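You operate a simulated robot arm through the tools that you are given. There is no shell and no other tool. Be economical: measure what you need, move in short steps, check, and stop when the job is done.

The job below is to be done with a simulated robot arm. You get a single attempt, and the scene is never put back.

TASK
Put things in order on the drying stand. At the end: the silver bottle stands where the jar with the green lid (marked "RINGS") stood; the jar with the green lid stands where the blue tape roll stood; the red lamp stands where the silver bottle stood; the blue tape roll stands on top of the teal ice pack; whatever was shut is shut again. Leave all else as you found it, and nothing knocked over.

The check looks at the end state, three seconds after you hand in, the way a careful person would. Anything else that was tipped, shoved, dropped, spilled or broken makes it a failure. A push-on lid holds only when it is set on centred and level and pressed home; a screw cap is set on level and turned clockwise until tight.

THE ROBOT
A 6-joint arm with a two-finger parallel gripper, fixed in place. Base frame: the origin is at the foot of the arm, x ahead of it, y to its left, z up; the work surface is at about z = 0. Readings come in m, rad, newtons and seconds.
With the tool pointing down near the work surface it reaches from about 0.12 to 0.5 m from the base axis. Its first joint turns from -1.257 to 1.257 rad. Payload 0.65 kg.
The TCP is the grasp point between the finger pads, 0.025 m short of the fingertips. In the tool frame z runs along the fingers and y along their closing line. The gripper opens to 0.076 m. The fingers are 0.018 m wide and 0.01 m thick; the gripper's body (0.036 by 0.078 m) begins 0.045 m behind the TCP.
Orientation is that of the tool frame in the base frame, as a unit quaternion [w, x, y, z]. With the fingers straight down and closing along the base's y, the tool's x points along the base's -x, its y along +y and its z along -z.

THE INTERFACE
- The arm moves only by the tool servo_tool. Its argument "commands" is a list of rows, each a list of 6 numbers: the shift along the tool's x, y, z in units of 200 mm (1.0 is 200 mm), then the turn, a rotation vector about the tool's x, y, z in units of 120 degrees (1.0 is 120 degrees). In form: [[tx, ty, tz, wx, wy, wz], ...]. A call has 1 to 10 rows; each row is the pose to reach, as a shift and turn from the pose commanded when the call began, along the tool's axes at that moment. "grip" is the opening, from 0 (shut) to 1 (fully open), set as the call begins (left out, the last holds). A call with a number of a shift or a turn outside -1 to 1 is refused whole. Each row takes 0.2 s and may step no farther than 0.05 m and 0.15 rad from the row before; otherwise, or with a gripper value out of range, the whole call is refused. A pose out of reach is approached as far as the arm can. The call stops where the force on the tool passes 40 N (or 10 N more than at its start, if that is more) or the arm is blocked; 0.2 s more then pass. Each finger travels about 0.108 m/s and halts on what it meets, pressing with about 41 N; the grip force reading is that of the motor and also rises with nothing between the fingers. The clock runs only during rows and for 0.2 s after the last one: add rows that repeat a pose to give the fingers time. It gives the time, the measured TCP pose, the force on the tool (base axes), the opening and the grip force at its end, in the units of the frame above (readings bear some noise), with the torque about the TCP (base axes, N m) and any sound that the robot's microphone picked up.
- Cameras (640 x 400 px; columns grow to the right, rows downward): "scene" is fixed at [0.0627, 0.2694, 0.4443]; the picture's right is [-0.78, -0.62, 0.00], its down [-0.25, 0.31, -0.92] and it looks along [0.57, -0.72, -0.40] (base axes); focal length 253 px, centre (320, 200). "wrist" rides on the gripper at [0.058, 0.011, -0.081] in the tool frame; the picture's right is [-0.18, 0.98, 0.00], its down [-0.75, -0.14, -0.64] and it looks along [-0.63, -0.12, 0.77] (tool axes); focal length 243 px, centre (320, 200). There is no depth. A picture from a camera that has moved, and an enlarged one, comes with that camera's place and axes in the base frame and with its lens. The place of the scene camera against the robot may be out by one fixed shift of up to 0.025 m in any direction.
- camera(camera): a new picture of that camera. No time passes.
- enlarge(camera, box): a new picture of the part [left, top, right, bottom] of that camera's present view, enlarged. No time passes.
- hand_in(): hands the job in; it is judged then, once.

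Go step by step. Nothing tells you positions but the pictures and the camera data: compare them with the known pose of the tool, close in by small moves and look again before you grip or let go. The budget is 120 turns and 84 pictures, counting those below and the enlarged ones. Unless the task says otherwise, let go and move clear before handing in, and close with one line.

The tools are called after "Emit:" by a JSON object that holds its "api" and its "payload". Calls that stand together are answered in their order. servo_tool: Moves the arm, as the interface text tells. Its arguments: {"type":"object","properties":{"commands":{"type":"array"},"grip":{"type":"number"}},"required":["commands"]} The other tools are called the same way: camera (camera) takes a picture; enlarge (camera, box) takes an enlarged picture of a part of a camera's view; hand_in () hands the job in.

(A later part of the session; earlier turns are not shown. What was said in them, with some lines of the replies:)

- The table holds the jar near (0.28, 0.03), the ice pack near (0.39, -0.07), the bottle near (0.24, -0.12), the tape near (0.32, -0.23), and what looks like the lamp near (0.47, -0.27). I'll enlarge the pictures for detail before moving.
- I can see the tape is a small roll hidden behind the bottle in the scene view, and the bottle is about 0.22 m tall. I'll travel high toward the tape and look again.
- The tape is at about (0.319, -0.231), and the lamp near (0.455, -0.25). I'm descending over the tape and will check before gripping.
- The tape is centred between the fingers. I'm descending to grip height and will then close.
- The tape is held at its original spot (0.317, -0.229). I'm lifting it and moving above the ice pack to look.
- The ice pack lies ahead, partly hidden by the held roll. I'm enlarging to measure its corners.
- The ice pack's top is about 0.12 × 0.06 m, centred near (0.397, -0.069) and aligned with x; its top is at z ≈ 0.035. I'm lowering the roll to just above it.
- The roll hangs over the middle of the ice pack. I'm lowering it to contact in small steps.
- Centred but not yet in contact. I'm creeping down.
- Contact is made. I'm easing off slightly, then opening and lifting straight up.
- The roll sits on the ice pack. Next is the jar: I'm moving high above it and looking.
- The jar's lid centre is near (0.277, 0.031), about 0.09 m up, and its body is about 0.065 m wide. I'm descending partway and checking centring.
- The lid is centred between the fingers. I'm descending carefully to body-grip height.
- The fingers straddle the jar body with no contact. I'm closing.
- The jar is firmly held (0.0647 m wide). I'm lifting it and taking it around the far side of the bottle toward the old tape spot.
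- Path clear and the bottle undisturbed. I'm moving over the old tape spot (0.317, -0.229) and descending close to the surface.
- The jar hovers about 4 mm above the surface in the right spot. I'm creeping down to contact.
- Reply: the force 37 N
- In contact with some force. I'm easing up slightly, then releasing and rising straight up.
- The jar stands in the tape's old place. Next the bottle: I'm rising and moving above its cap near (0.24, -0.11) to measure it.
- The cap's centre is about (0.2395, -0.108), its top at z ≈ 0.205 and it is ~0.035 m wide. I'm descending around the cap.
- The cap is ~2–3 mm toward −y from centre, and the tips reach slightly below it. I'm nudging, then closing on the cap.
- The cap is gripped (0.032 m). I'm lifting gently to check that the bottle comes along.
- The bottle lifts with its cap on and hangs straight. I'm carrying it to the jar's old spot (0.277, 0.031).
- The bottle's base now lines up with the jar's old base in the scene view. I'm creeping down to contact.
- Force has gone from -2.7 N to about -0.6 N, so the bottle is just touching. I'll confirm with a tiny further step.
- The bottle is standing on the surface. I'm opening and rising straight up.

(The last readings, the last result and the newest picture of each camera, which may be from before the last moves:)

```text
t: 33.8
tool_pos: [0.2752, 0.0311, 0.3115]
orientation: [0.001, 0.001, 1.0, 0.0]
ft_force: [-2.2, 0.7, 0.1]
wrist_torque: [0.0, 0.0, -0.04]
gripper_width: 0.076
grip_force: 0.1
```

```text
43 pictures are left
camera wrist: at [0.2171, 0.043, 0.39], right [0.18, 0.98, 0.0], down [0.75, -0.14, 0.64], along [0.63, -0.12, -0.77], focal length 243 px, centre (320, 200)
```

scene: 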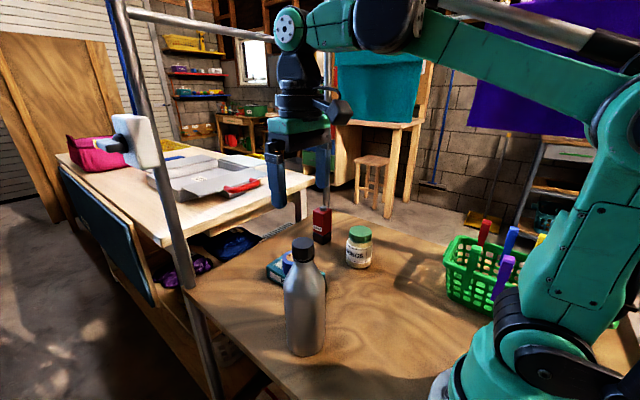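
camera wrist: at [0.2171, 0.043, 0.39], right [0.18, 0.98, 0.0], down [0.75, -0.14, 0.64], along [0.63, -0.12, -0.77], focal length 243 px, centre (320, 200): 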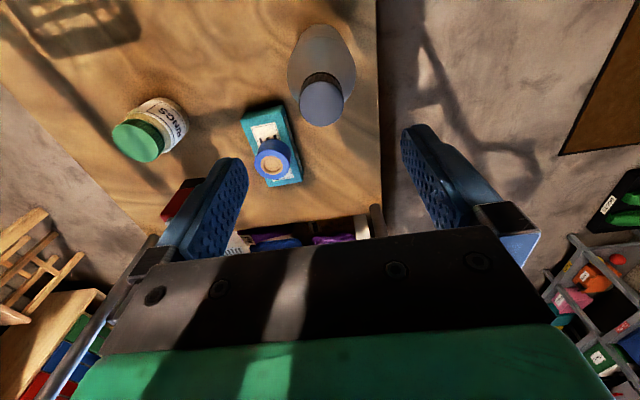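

The bottle stands in the jar's place. Now the lamp, near (0.458, -0.249): I'm moving toward it and looking.

Emit:
{"api": "servo_tool", "payload": {"commands": [[-0.1, -0.16, 0, 0, 0, 0], [-0.2, -0.33, 0, 0, 0, 0], [-0.3, -0.5, 0, 0, 0, 0], [-0.4, -0.67, 0, 0, 0, 0], [-0.5, -0.83, 0, 0, 0, 0], [-0.6, -1.0, 0, 0, 0, 0], [-0.65, -1.0, 0.2, 0, 0, 0], [-0.7, -1.0, 0.4, 0, 0, 0], [-0.7, -1.0, 0.4, 0, 0, 0]]}}

Emit:
{"api": "servo_tool", "payload": {"commands": [[-0.05, -0.2, 0, 0, 0, 0], [-0.05, -0.35, 0, 0, 0, 0], [-0.05, -0.35, 0, 0, 0, 0]]}}

Emit:
{"api": "camera", "payload": {"camera": "wrist"}}

Emit:
{"api": "enlarge", "payload": {"camera": "scene", "box": [280, 170, 400, 280]}}

```text
t: 35.8
tool_pos: [0.4163, -0.1666, 0.232]
orientation: [0.0, 0.0, 1.0, 0.0]
ft_force: [-0.3, 0.6, 0.0]
wrist_torque: [-0.02, 0.0, -0.04]
gripper_width: 0.076
grip_force: 0.0
out of reach, approached as far as the arm can: row 5, 6, 7
```

```text
t: 36.6
tool_pos: [0.3986, -0.2231, 0.2184]
orientation: [-0.001, 0.0, 1.0, 0.001]
ft_force: [-0.8, 0.7, -0.2]
wrist_torque: [0.02, -0.02, 0.0]
gripper_width: 0.0761
grip_force: 0.1
out of reach, approached as far as the arm can: row 1, 2, 3
```

```text
42 pictures are left
camera wrist: at [0.3414, -0.2106, 0.2967], right [0.18, 0.98, 0.0], down [0.75, -0.14, 0.64], along [0.63, -0.12, -0.77], focal length 243 px, centre (320, 200)
```

wrist: 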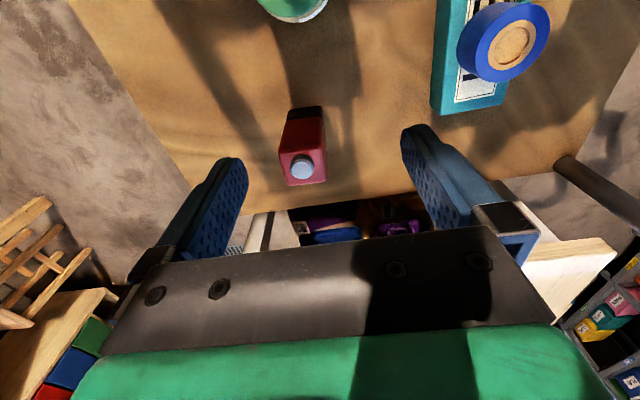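

```text
3.64 times, centred on (340, 225) of scene
camera zoom: at [0.0627, 0.2694, 0.4443], right [-0.78, -0.62, 0.0], down [-0.25, 0.31, -0.92], along [0.57, -0.72, -0.4], focal length 920 px, centre (247, 109)
```

zoom: 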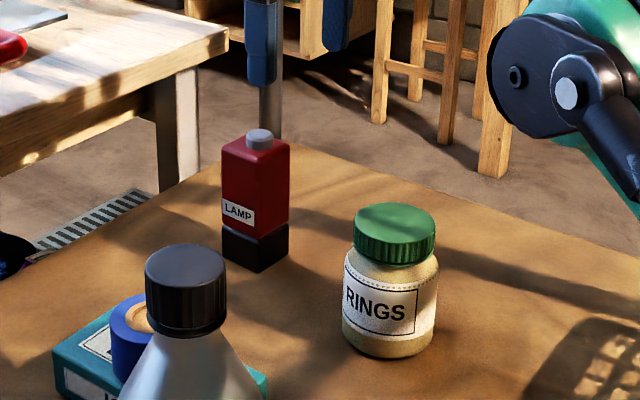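

The lamp is near (0.465, -0.25), roughly 0.53 m out and beyond straight-down reach, so I'll tilt the tool outward about 20°. First I'm pulling back a little and tilting.

Emit:
{"api": "servo_tool", "payload": {"commands": [[0.1, 0, 0.1, 0, 0, 0], [0.2, 0, 0.2, 0, 0, 0], [0.2, 0, 0.2, 0, 0, 0]]}}

Emit:
{"api": "servo_tool", "payload": {"commands": [[0, 0, 0, 0, -0.055, 0], [0, 0, 0, 0, -0.11, 0], [0, 0, 0, 0, -0.1667, 0], [0, 0, 0, 0, -0.1667, 0]]}}

Emit:
{"api": "camera", "payload": {"camera": "wrist"}}

```text
t: 37.4
tool_pos: [0.3604, -0.2217, 0.1778]
orientation: [0.001, 0.0, 1.0, 0.0]
ft_force: [-0.1, 0.2, 0.4]
wrist_torque: [0.0, 0.0, 0.02]
gripper_width: 0.0759
grip_force: 0.0
```

```text
t: 38.4
tool_pos: [0.3607, -0.2245, 0.1767]
orientation: [0.175, 0.0, 0.985, 0.0]
ft_force: [-0.6, -0.7, -0.7]
wrist_torque: [0.01, 0.0, 0.01]
gripper_width: 0.076
grip_force: 0.1
```

```text
40 pictures are left
camera wrist: at [0.2796, -0.212, 0.231], right [0.17, 0.98, 0.06], down [0.49, -0.14, 0.86], along [0.86, -0.12, -0.5], focal length 243 px, centre (320, 200)
```

wrist: 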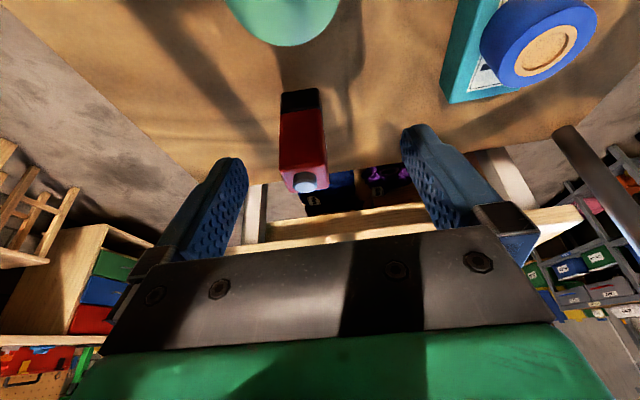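

The tilt worked and the lamp is straight ahead. I'm enlarging to measure its position and yaw.

Emit:
{"api": "enlarge", "payload": {"camera": "wrist", "box": [240, 70, 380, 210]}}

```text
2.86 times, centred on (310, 140) of wrist
camera zoom: at [0.2796, -0.212, 0.231], right [0.17, 0.98, 0.06], down [0.49, -0.14, 0.86], along [0.86, -0.12, -0.5], focal length 693 px, centre (349, 371)
```

zoom: 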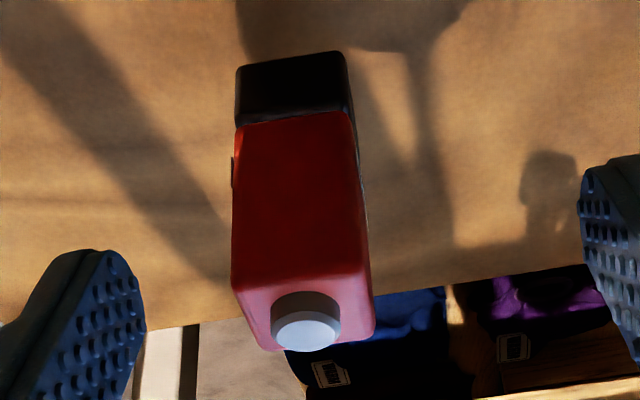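

The lamp centre is about (0.4625, -0.249), 0.04 m square, its top at z ≈ 0.108, nearly axis-aligned. I'm moving to a pre-grasp point up along the tilted tool axis.

Emit:
{"api": "servo_tool", "payload": {"commands": [[-0.15, -0.064, 0.055, 0, 0, 0], [-0.306, -0.128, 0.111, 0, 0, 0], [-0.306, -0.128, 0.111, 0, 0, 0], [-0.306, -0.128, 0.111, 0, 0, 0]], "grip": 1}}

Emit:
{"api": "camera", "payload": {"camera": "wrist"}}

```text
t: 39.4
tool_pos: [0.4275, -0.249, 0.1764]
orientation: [0.173, 0.001, 0.985, 0.0]
ft_force: [0.0, 0.3, 0.0]
wrist_torque: [0.04, -0.02, -0.03]
gripper_width: 0.0759
grip_force: 0.0
```

```text
38 pictures are left
camera wrist: at [0.3449, -0.2373, 0.2305], right [0.17, 0.98, 0.06], down [0.49, -0.14, 0.86], along [0.86, -0.12, -0.5], focal length 243 px, centre (320, 200)
```

wrist: 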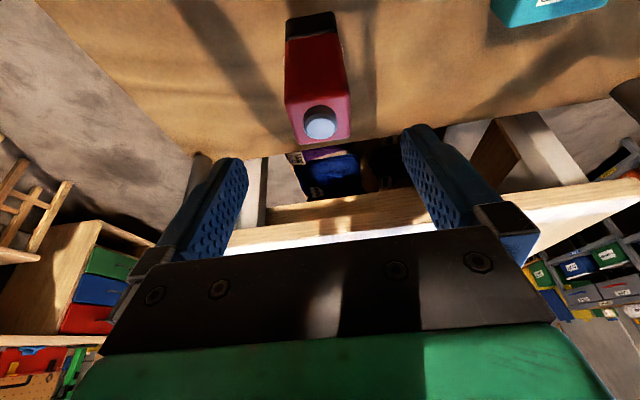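

Well aligned with the lamp. I'm advancing along the tool axis partway and checking.

Emit:
{"api": "servo_tool", "payload": {"commands": [[0, 0, 0.15, 0, 0, 0], [0, 0, 0.3, 0, 0, 0], [0, 0, 0.3, 0, 0, 0]]}}

Emit:
{"api": "camera", "payload": {"camera": "wrist"}}

Emit:
{"api": "enlarge", "payload": {"camera": "scene", "box": [280, 150, 400, 280]}}

```text
t: 40.2
tool_pos: [0.4512, -0.2489, 0.1192]
orientation: [0.173, 0.0, 0.985, 0.0]
ft_force: [0.4, -0.3, 0.1]
wrist_torque: [0.0, -0.03, 0.01]
gripper_width: 0.0763
grip_force: 0.1
```

```text
37 pictures are left
camera wrist: at [0.368, -0.2379, 0.1736], right [0.17, 0.98, 0.06], down [0.49, -0.14, 0.86], along [0.86, -0.12, -0.5], focal length 243 px, centre (320, 200)
```

wrist: 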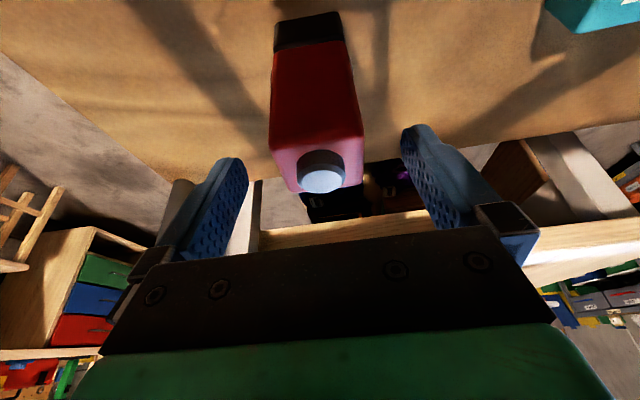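

```text
3.08 times, centred on (340, 215) of scene
camera zoom: at [0.0627, 0.2694, 0.4443], right [-0.78, -0.62, 0.0], down [-0.25, 0.31, -0.92], along [0.57, -0.72, -0.4], focal length 778 px, centre (258, 154)
```

zoom: 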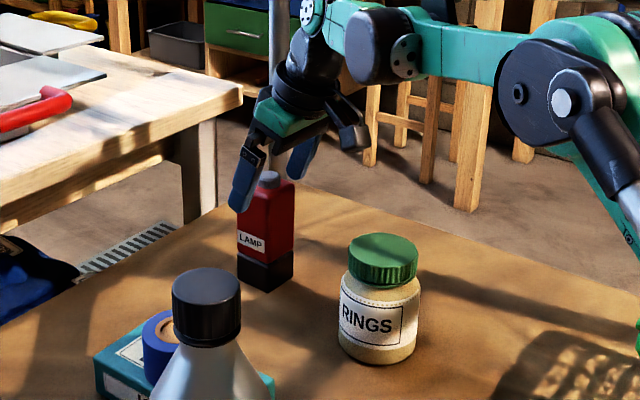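

The lamp is centred between the fingers. I'm advancing the last stretch.

Emit:
{"api": "servo_tool", "payload": {"commands": [[0, 0, 0.1, 0, 0, 0], [0, 0, 0.17, 0, 0, 0], [0, 0, 0.225, 0, 0, 0], [0, 0, 0.225, 0, 0, 0]]}}

Emit:
{"api": "camera", "payload": {"camera": "wrist"}}

Emit:
{"api": "enlarge", "payload": {"camera": "scene", "box": [280, 170, 380, 270]}}

```text
t: 41.2
tool_pos: [0.464, -0.2503, 0.0784]
orientation: [0.174, 0.0, 0.985, 0.0]
ft_force: [0.3, -0.5, 0.4]
wrist_torque: [0.0, -0.02, 0.01]
gripper_width: 0.0759
grip_force: 0.1
```

```text
35 pictures are left
camera wrist: at [0.3811, -0.2382, 0.133], right [0.17, 0.98, 0.06], down [0.49, -0.14, 0.86], along [0.86, -0.12, -0.5], focal length 243 px, centre (320, 200)
```

wrist: 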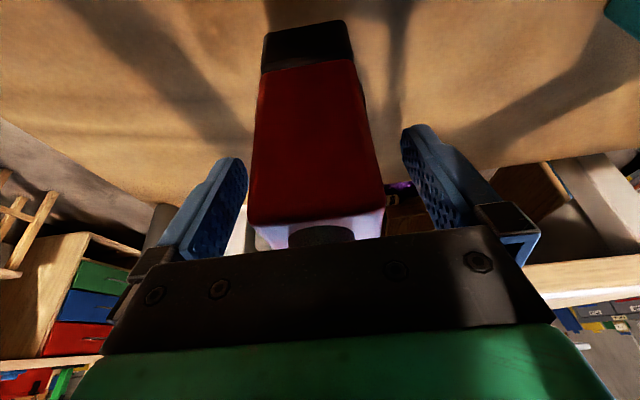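

```text
4.00 times, centred on (330, 220) of scene
camera zoom: at [0.0627, 0.2694, 0.4443], right [-0.78, -0.62, 0.0], down [-0.25, 0.31, -0.92], along [0.57, -0.72, -0.4], focal length 1012 px, centre (280, 120)
```

zoom: 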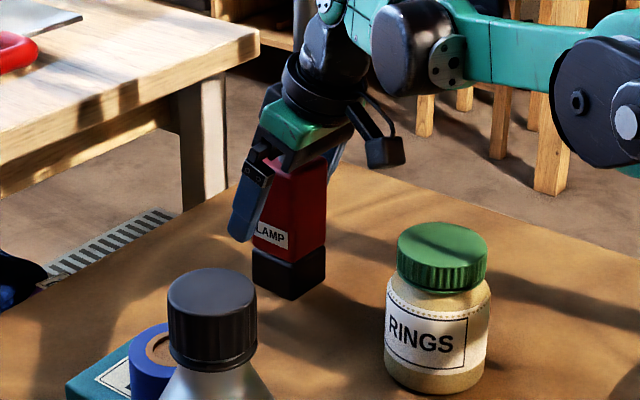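

The lamp is ~2–3 mm to −y. I'm nudging to centre and then closing.

Emit:
{"api": "servo_tool", "payload": {"commands": [[0, -0.011, 0, 0, 0, 0], [0, -0.011, 0, 0, 0, 0]]}}

Emit:
{"api": "servo_tool", "payload": {"commands": [[0, 0, 0, 0, 0, 0], [0, 0, 0, 0, 0, 0], [0, 0, 0, 0, 0, 0]], "grip": 0.42}}

Emit:
{"api": "camera", "payload": {"camera": "wrist"}}

Emit:
{"api": "enlarge", "payload": {"camera": "scene", "box": [280, 170, 380, 270]}}

```text
t: 41.8
tool_pos: [0.4634, -0.2518, 0.0793]
orientation: [0.174, 0.001, 0.985, -0.001]
ft_force: [0.2, 0.0, -0.2]
wrist_torque: [0.01, -0.02, -0.03]
gripper_width: 0.0761
grip_force: 0.2
```

```text
t: 42.6
tool_pos: [0.4632, -0.2525, 0.0785]
orientation: [0.173, 0.0, 0.985, -0.001]
ft_force: [-0.4, 0.6, -0.2]
wrist_torque: [0.01, 0.02, 0.0]
gripper_width: 0.0416
grip_force: 41.0
```

```text
33 pictures are left
camera wrist: at [0.3807, -0.2399, 0.1328], right [0.17, 0.98, 0.06], down [0.49, -0.14, 0.86], along [0.86, -0.12, -0.5], focal length 243 px, centre (320, 200)
```

wrist: 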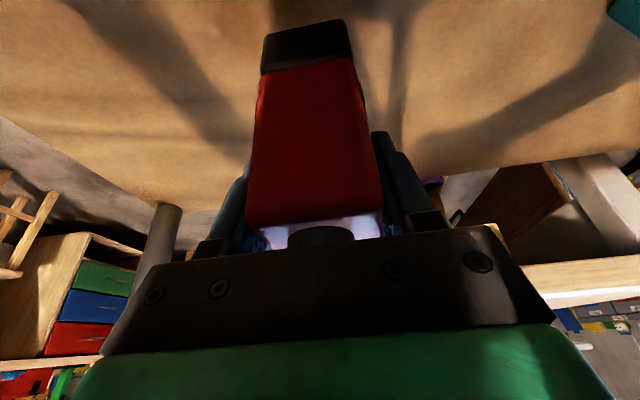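

```text
4.00 times, centred on (330, 220) of scene
camera zoom: at [0.0627, 0.2694, 0.4443], right [-0.78, -0.62, 0.0], down [-0.25, 0.31, -0.92], along [0.57, -0.72, -0.4], focal length 1012 px, centre (280, 120)
```

zoom: 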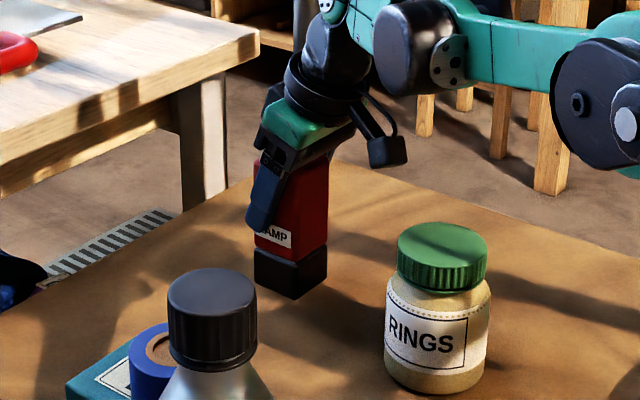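

The lamp is gripped upright (0.0416 m). I'm lifting it and carrying it, with the tilt kept, high toward the bottle's old spot.

Emit:
{"api": "servo_tool", "payload": {"commands": [[-0.0513, 0, -0.141, 0, 0, 0], [-0.0727, 0, -0.346, 0, 0, 0], [-0.047, 0, -0.568, 0, 0, 0], [0.004, 0, -0.72, 0, 0, 0], [0.145, 0.15, -0.7715, 0, 0, 0], [0.3095, 0.3, -0.831, 0, 0, 0], [0.474, 0.45, -0.891, 0, 0, 0], [0.6385, 0.575, -0.951, 0, 0, 0], [0.7325, 0.65, -0.985, 0, 0, 0], [0.7325, 0.65, -0.985, 0, 0, 0]]}}

Emit:
{"api": "camera", "payload": {"camera": "scene"}}

Emit:
{"api": "camera", "payload": {"camera": "wrist"}}

```text
t: 44.8
tool_pos: [0.2565, -0.1211, 0.212]
orientation: [0.174, 0.0, 0.985, 0.0]
ft_force: [-0.1, -0.7, -1.6]
wrist_torque: [0.02, -0.02, -0.02]
gripper_width: 0.0414
grip_force: 41.6
```

```text
31 pictures are left
```

scene: 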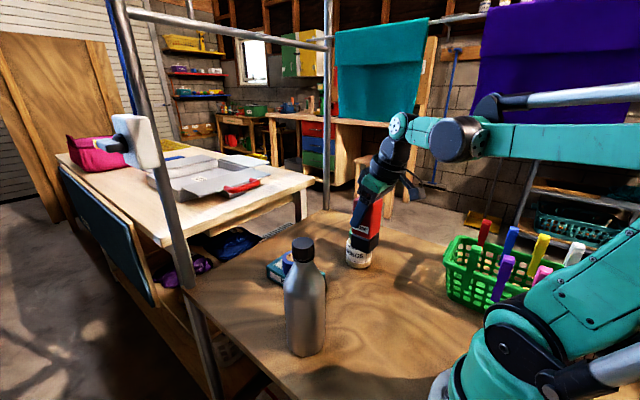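

```text
30 pictures are left
camera wrist: at [0.1743, -0.1095, 0.2662], right [0.17, 0.98, 0.06], down [0.49, -0.14, 0.86], along [0.86, -0.12, -0.5], focal length 243 px, centre (320, 200)
```

wrist: 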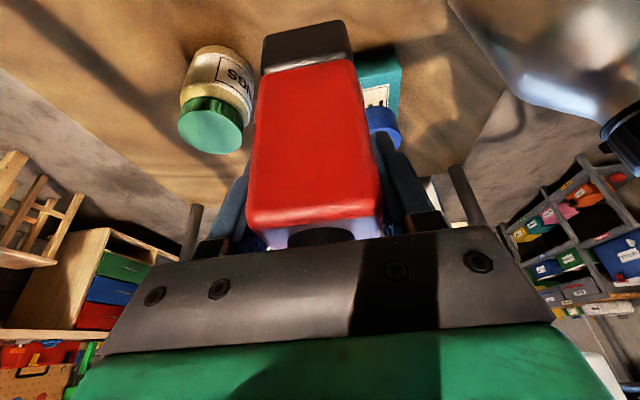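

The lamp hangs upright and the way down is clear. I'm aligning to (0.2395, -0.109) and descending to just above the surface.

Emit:
{"api": "servo_tool", "payload": {"commands": [[0.083, 0.06, -0.03, 0, 0, 0], [0.16, 0.06, 0.181, 0, 0, 0], [0.237, 0.06, 0.3925, 0, 0, 0], [0.297, 0.06, 0.557, 0, 0, 0], [0.297, 0.06, 0.557, 0, 0, 0]]}}

Emit:
{"api": "camera", "payload": {"camera": "scene"}}

Emit:
{"api": "enlarge", "payload": {"camera": "scene", "box": [310, 200, 430, 330]}}

Emit:
{"api": "camera", "payload": {"camera": "wrist"}}

```text
t: 46.0
tool_pos: [0.2402, -0.1109, 0.0901]
orientation: [0.174, 0.0, 0.985, 0.001]
ft_force: [-0.6, 0.5, -0.7]
wrist_torque: [0.02, 0.03, -0.02]
gripper_width: 0.0416
grip_force: 41.0
```

```text
29 pictures are left
```

scene: 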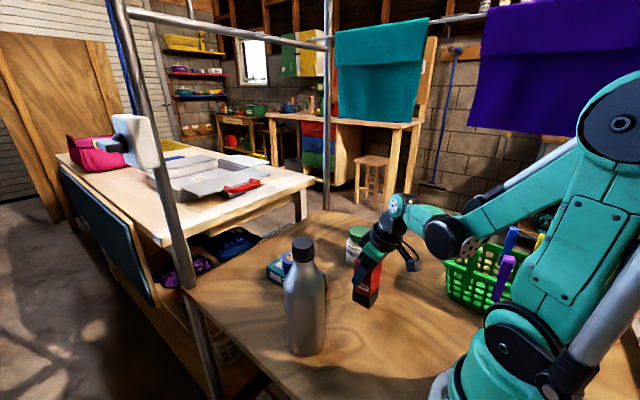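

```text
3.08 times, centred on (370, 265) of scene
camera zoom: at [0.0627, 0.2694, 0.4443], right [-0.78, -0.62, 0.0], down [-0.25, 0.31, -0.92], along [0.57, -0.72, -0.4], focal length 778 px, centre (166, 0)
```

zoom: 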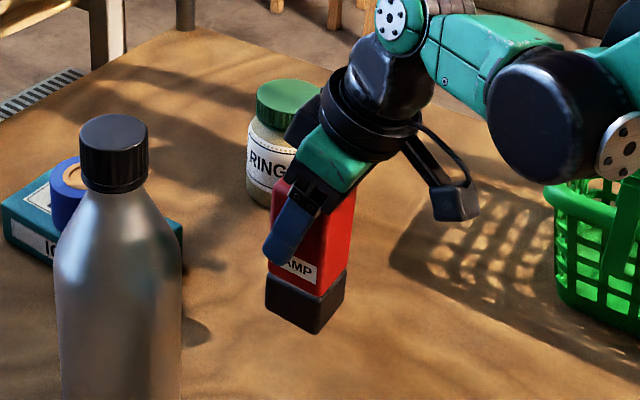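

```text
27 pictures are left
camera wrist: at [0.1577, -0.0997, 0.1447], right [0.17, 0.98, 0.06], down [0.49, -0.14, 0.86], along [0.86, -0.12, -0.5], focal length 243 px, centre (320, 200)
```

wrist: 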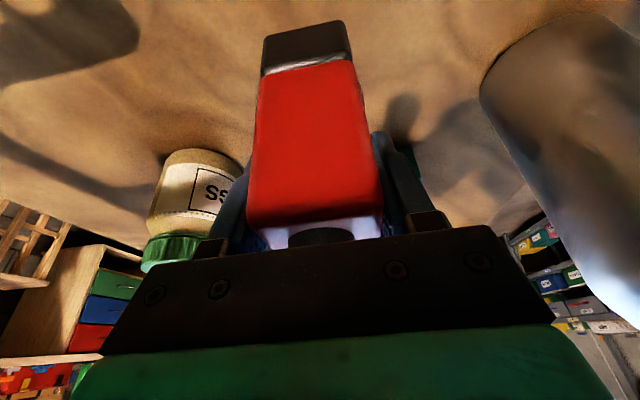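

The lamp hovers about 1 cm above the bottle's old spot. I'm lowering it vertically in small steps.

Emit:
{"api": "servo_tool", "payload": {"commands": [[0.0068, 0, 0.0188, 0, 0, 0], [0.0128, 0, 0.0352, 0, 0, 0], [0.0162, 0, 0.0446, 0, 0, 0], [0.0162, 0, 0.0446, 0, 0, 0]]}}

```text
t: 47.0
tool_pos: [0.2397, -0.1105, 0.0802]
orientation: [0.173, 0.001, 0.985, 0.0]
ft_force: [-0.8, -0.2, -0.9]
wrist_torque: [0.02, 0.01, 0.0]
gripper_width: 0.0417
grip_force: 41.2
```

Emit:
{"api": "servo_tool", "payload": {"commands": [[0.0017, 0, 0.0047, 0, 0, 0], [0.0026, 0, 0.007, 0, 0, 0], [0.0026, 0, 0.007, 0, 0, 0]]}}

```text
t: 47.8
tool_pos: [0.2395, -0.11, 0.0773]
orientation: [0.176, 0.0, 0.984, 0.0]
ft_force: [-2.6, 1.0, 35.6]
wrist_torque: [-0.01, -0.12, -0.05]
gripper_width: 0.0417
grip_force: 40.6
```

Firm contact. I'm backing off a fraction of a millimetre before releasing.

Emit:
{"api": "servo_tool", "payload": {"commands": [[-0.001, 0, -0.0028, 0, 0, 0], [-0.001, 0, -0.0028, 0, 0, 0]]}}

Emit:
{"api": "enlarge", "payload": {"camera": "scene", "box": [310, 200, 430, 330]}}

```text
t: 48.4
tool_pos: [0.2394, -0.1097, 0.0783]
orientation: [0.174, 0.001, 0.985, -0.001]
ft_force: [1.8, -1.8, 5.2]
wrist_torque: [-0.14, -0.23, -0.04]
gripper_width: 0.0415
grip_force: 41.5
```

```text
3.08 times, centred on (370, 265) of scene
camera zoom: at [0.0627, 0.2694, 0.4443], right [-0.78, -0.62, 0.0], down [-0.25, 0.31, -0.92], along [0.57, -0.72, -0.4], focal length 778 px, centre (166, 0)
```

zoom: 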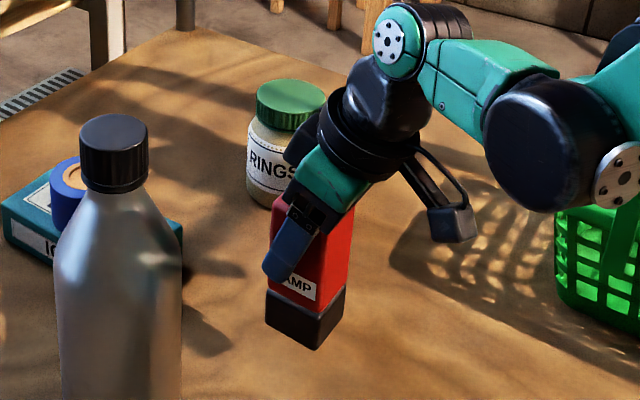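

The lamp stands on the surface. I'm opening and backing out along the tool axis.

Emit:
{"api": "servo_tool", "payload": {"commands": [[0, 0, 0, 0, 0, 0], [0, 0, 0, 0, 0, 0], [0, 0, 0, 0, 0, 0], [0, 0, -0.1, 0, 0, 0], [0, 0, -0.3, 0, 0, 0], [0, 0, -0.5, 0, 0, 0], [0, 0, -0.7, 0, 0, 0], [0, 0, -0.7, 0, 0, 0]], "grip": 1}}

Emit:
{"api": "camera", "payload": {"camera": "scene"}}

Emit:
{"api": "enlarge", "payload": {"camera": "scene", "box": [250, 200, 430, 370]}}

Emit:
{"api": "camera", "payload": {"camera": "wrist"}}

```text
t: 50.2
tool_pos: [0.1917, -0.1101, 0.207]
orientation: [0.173, 0.001, 0.985, -0.001]
ft_force: [0.5, -0.4, 0.1]
wrist_torque: [-0.02, 0.0, 0.0]
gripper_width: 0.076
grip_force: 0.1
```

```text
25 pictures are left
```

scene: 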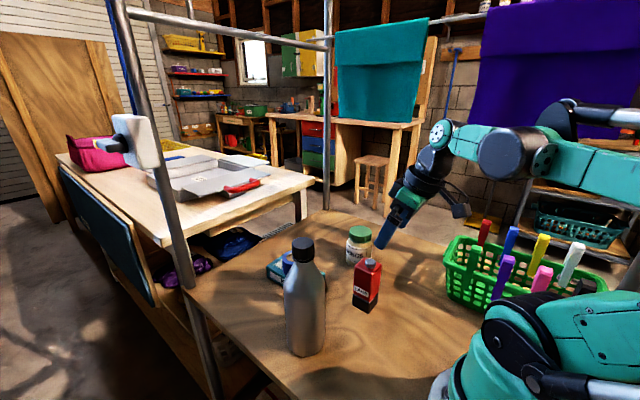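

```text
2.35 times, centred on (340, 285) of scene
camera zoom: at [0.0627, 0.2694, 0.4443], right [-0.78, -0.62, 0.0], down [-0.25, 0.31, -0.92], along [0.57, -0.72, -0.4], focal length 595 px, centre (273, 0)
```

zoom: 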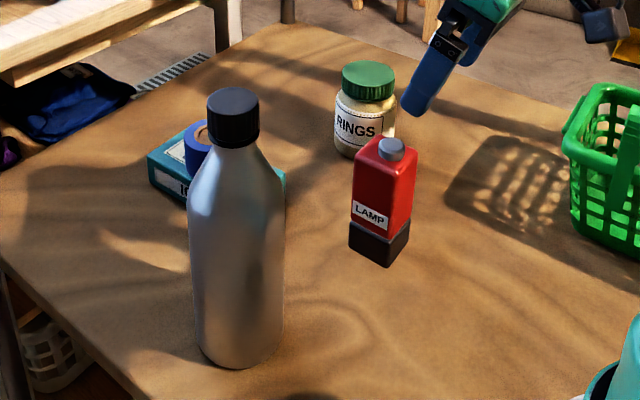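

```text
23 pictures are left
camera wrist: at [0.1092, -0.0983, 0.2618], right [0.17, 0.98, 0.06], down [0.49, -0.14, 0.86], along [0.86, -0.12, -0.5], focal length 243 px, centre (320, 200)
```

wrist: 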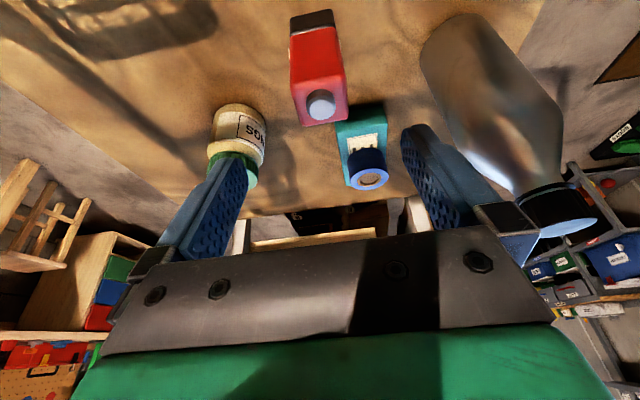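

All items look upright and in their places with lids and caps on, and the gripper is clear. I'm handing in.

Emit:
{"api": "hand_in", "payload": {}}

```text
The job is handed in.
```

The job is handed in: the bottle is where the jar was, the jar where the tape was, the lamp where the bottle was, and the tape roll on the ice pack, all upright with the jar lid and bottle cap never opened.
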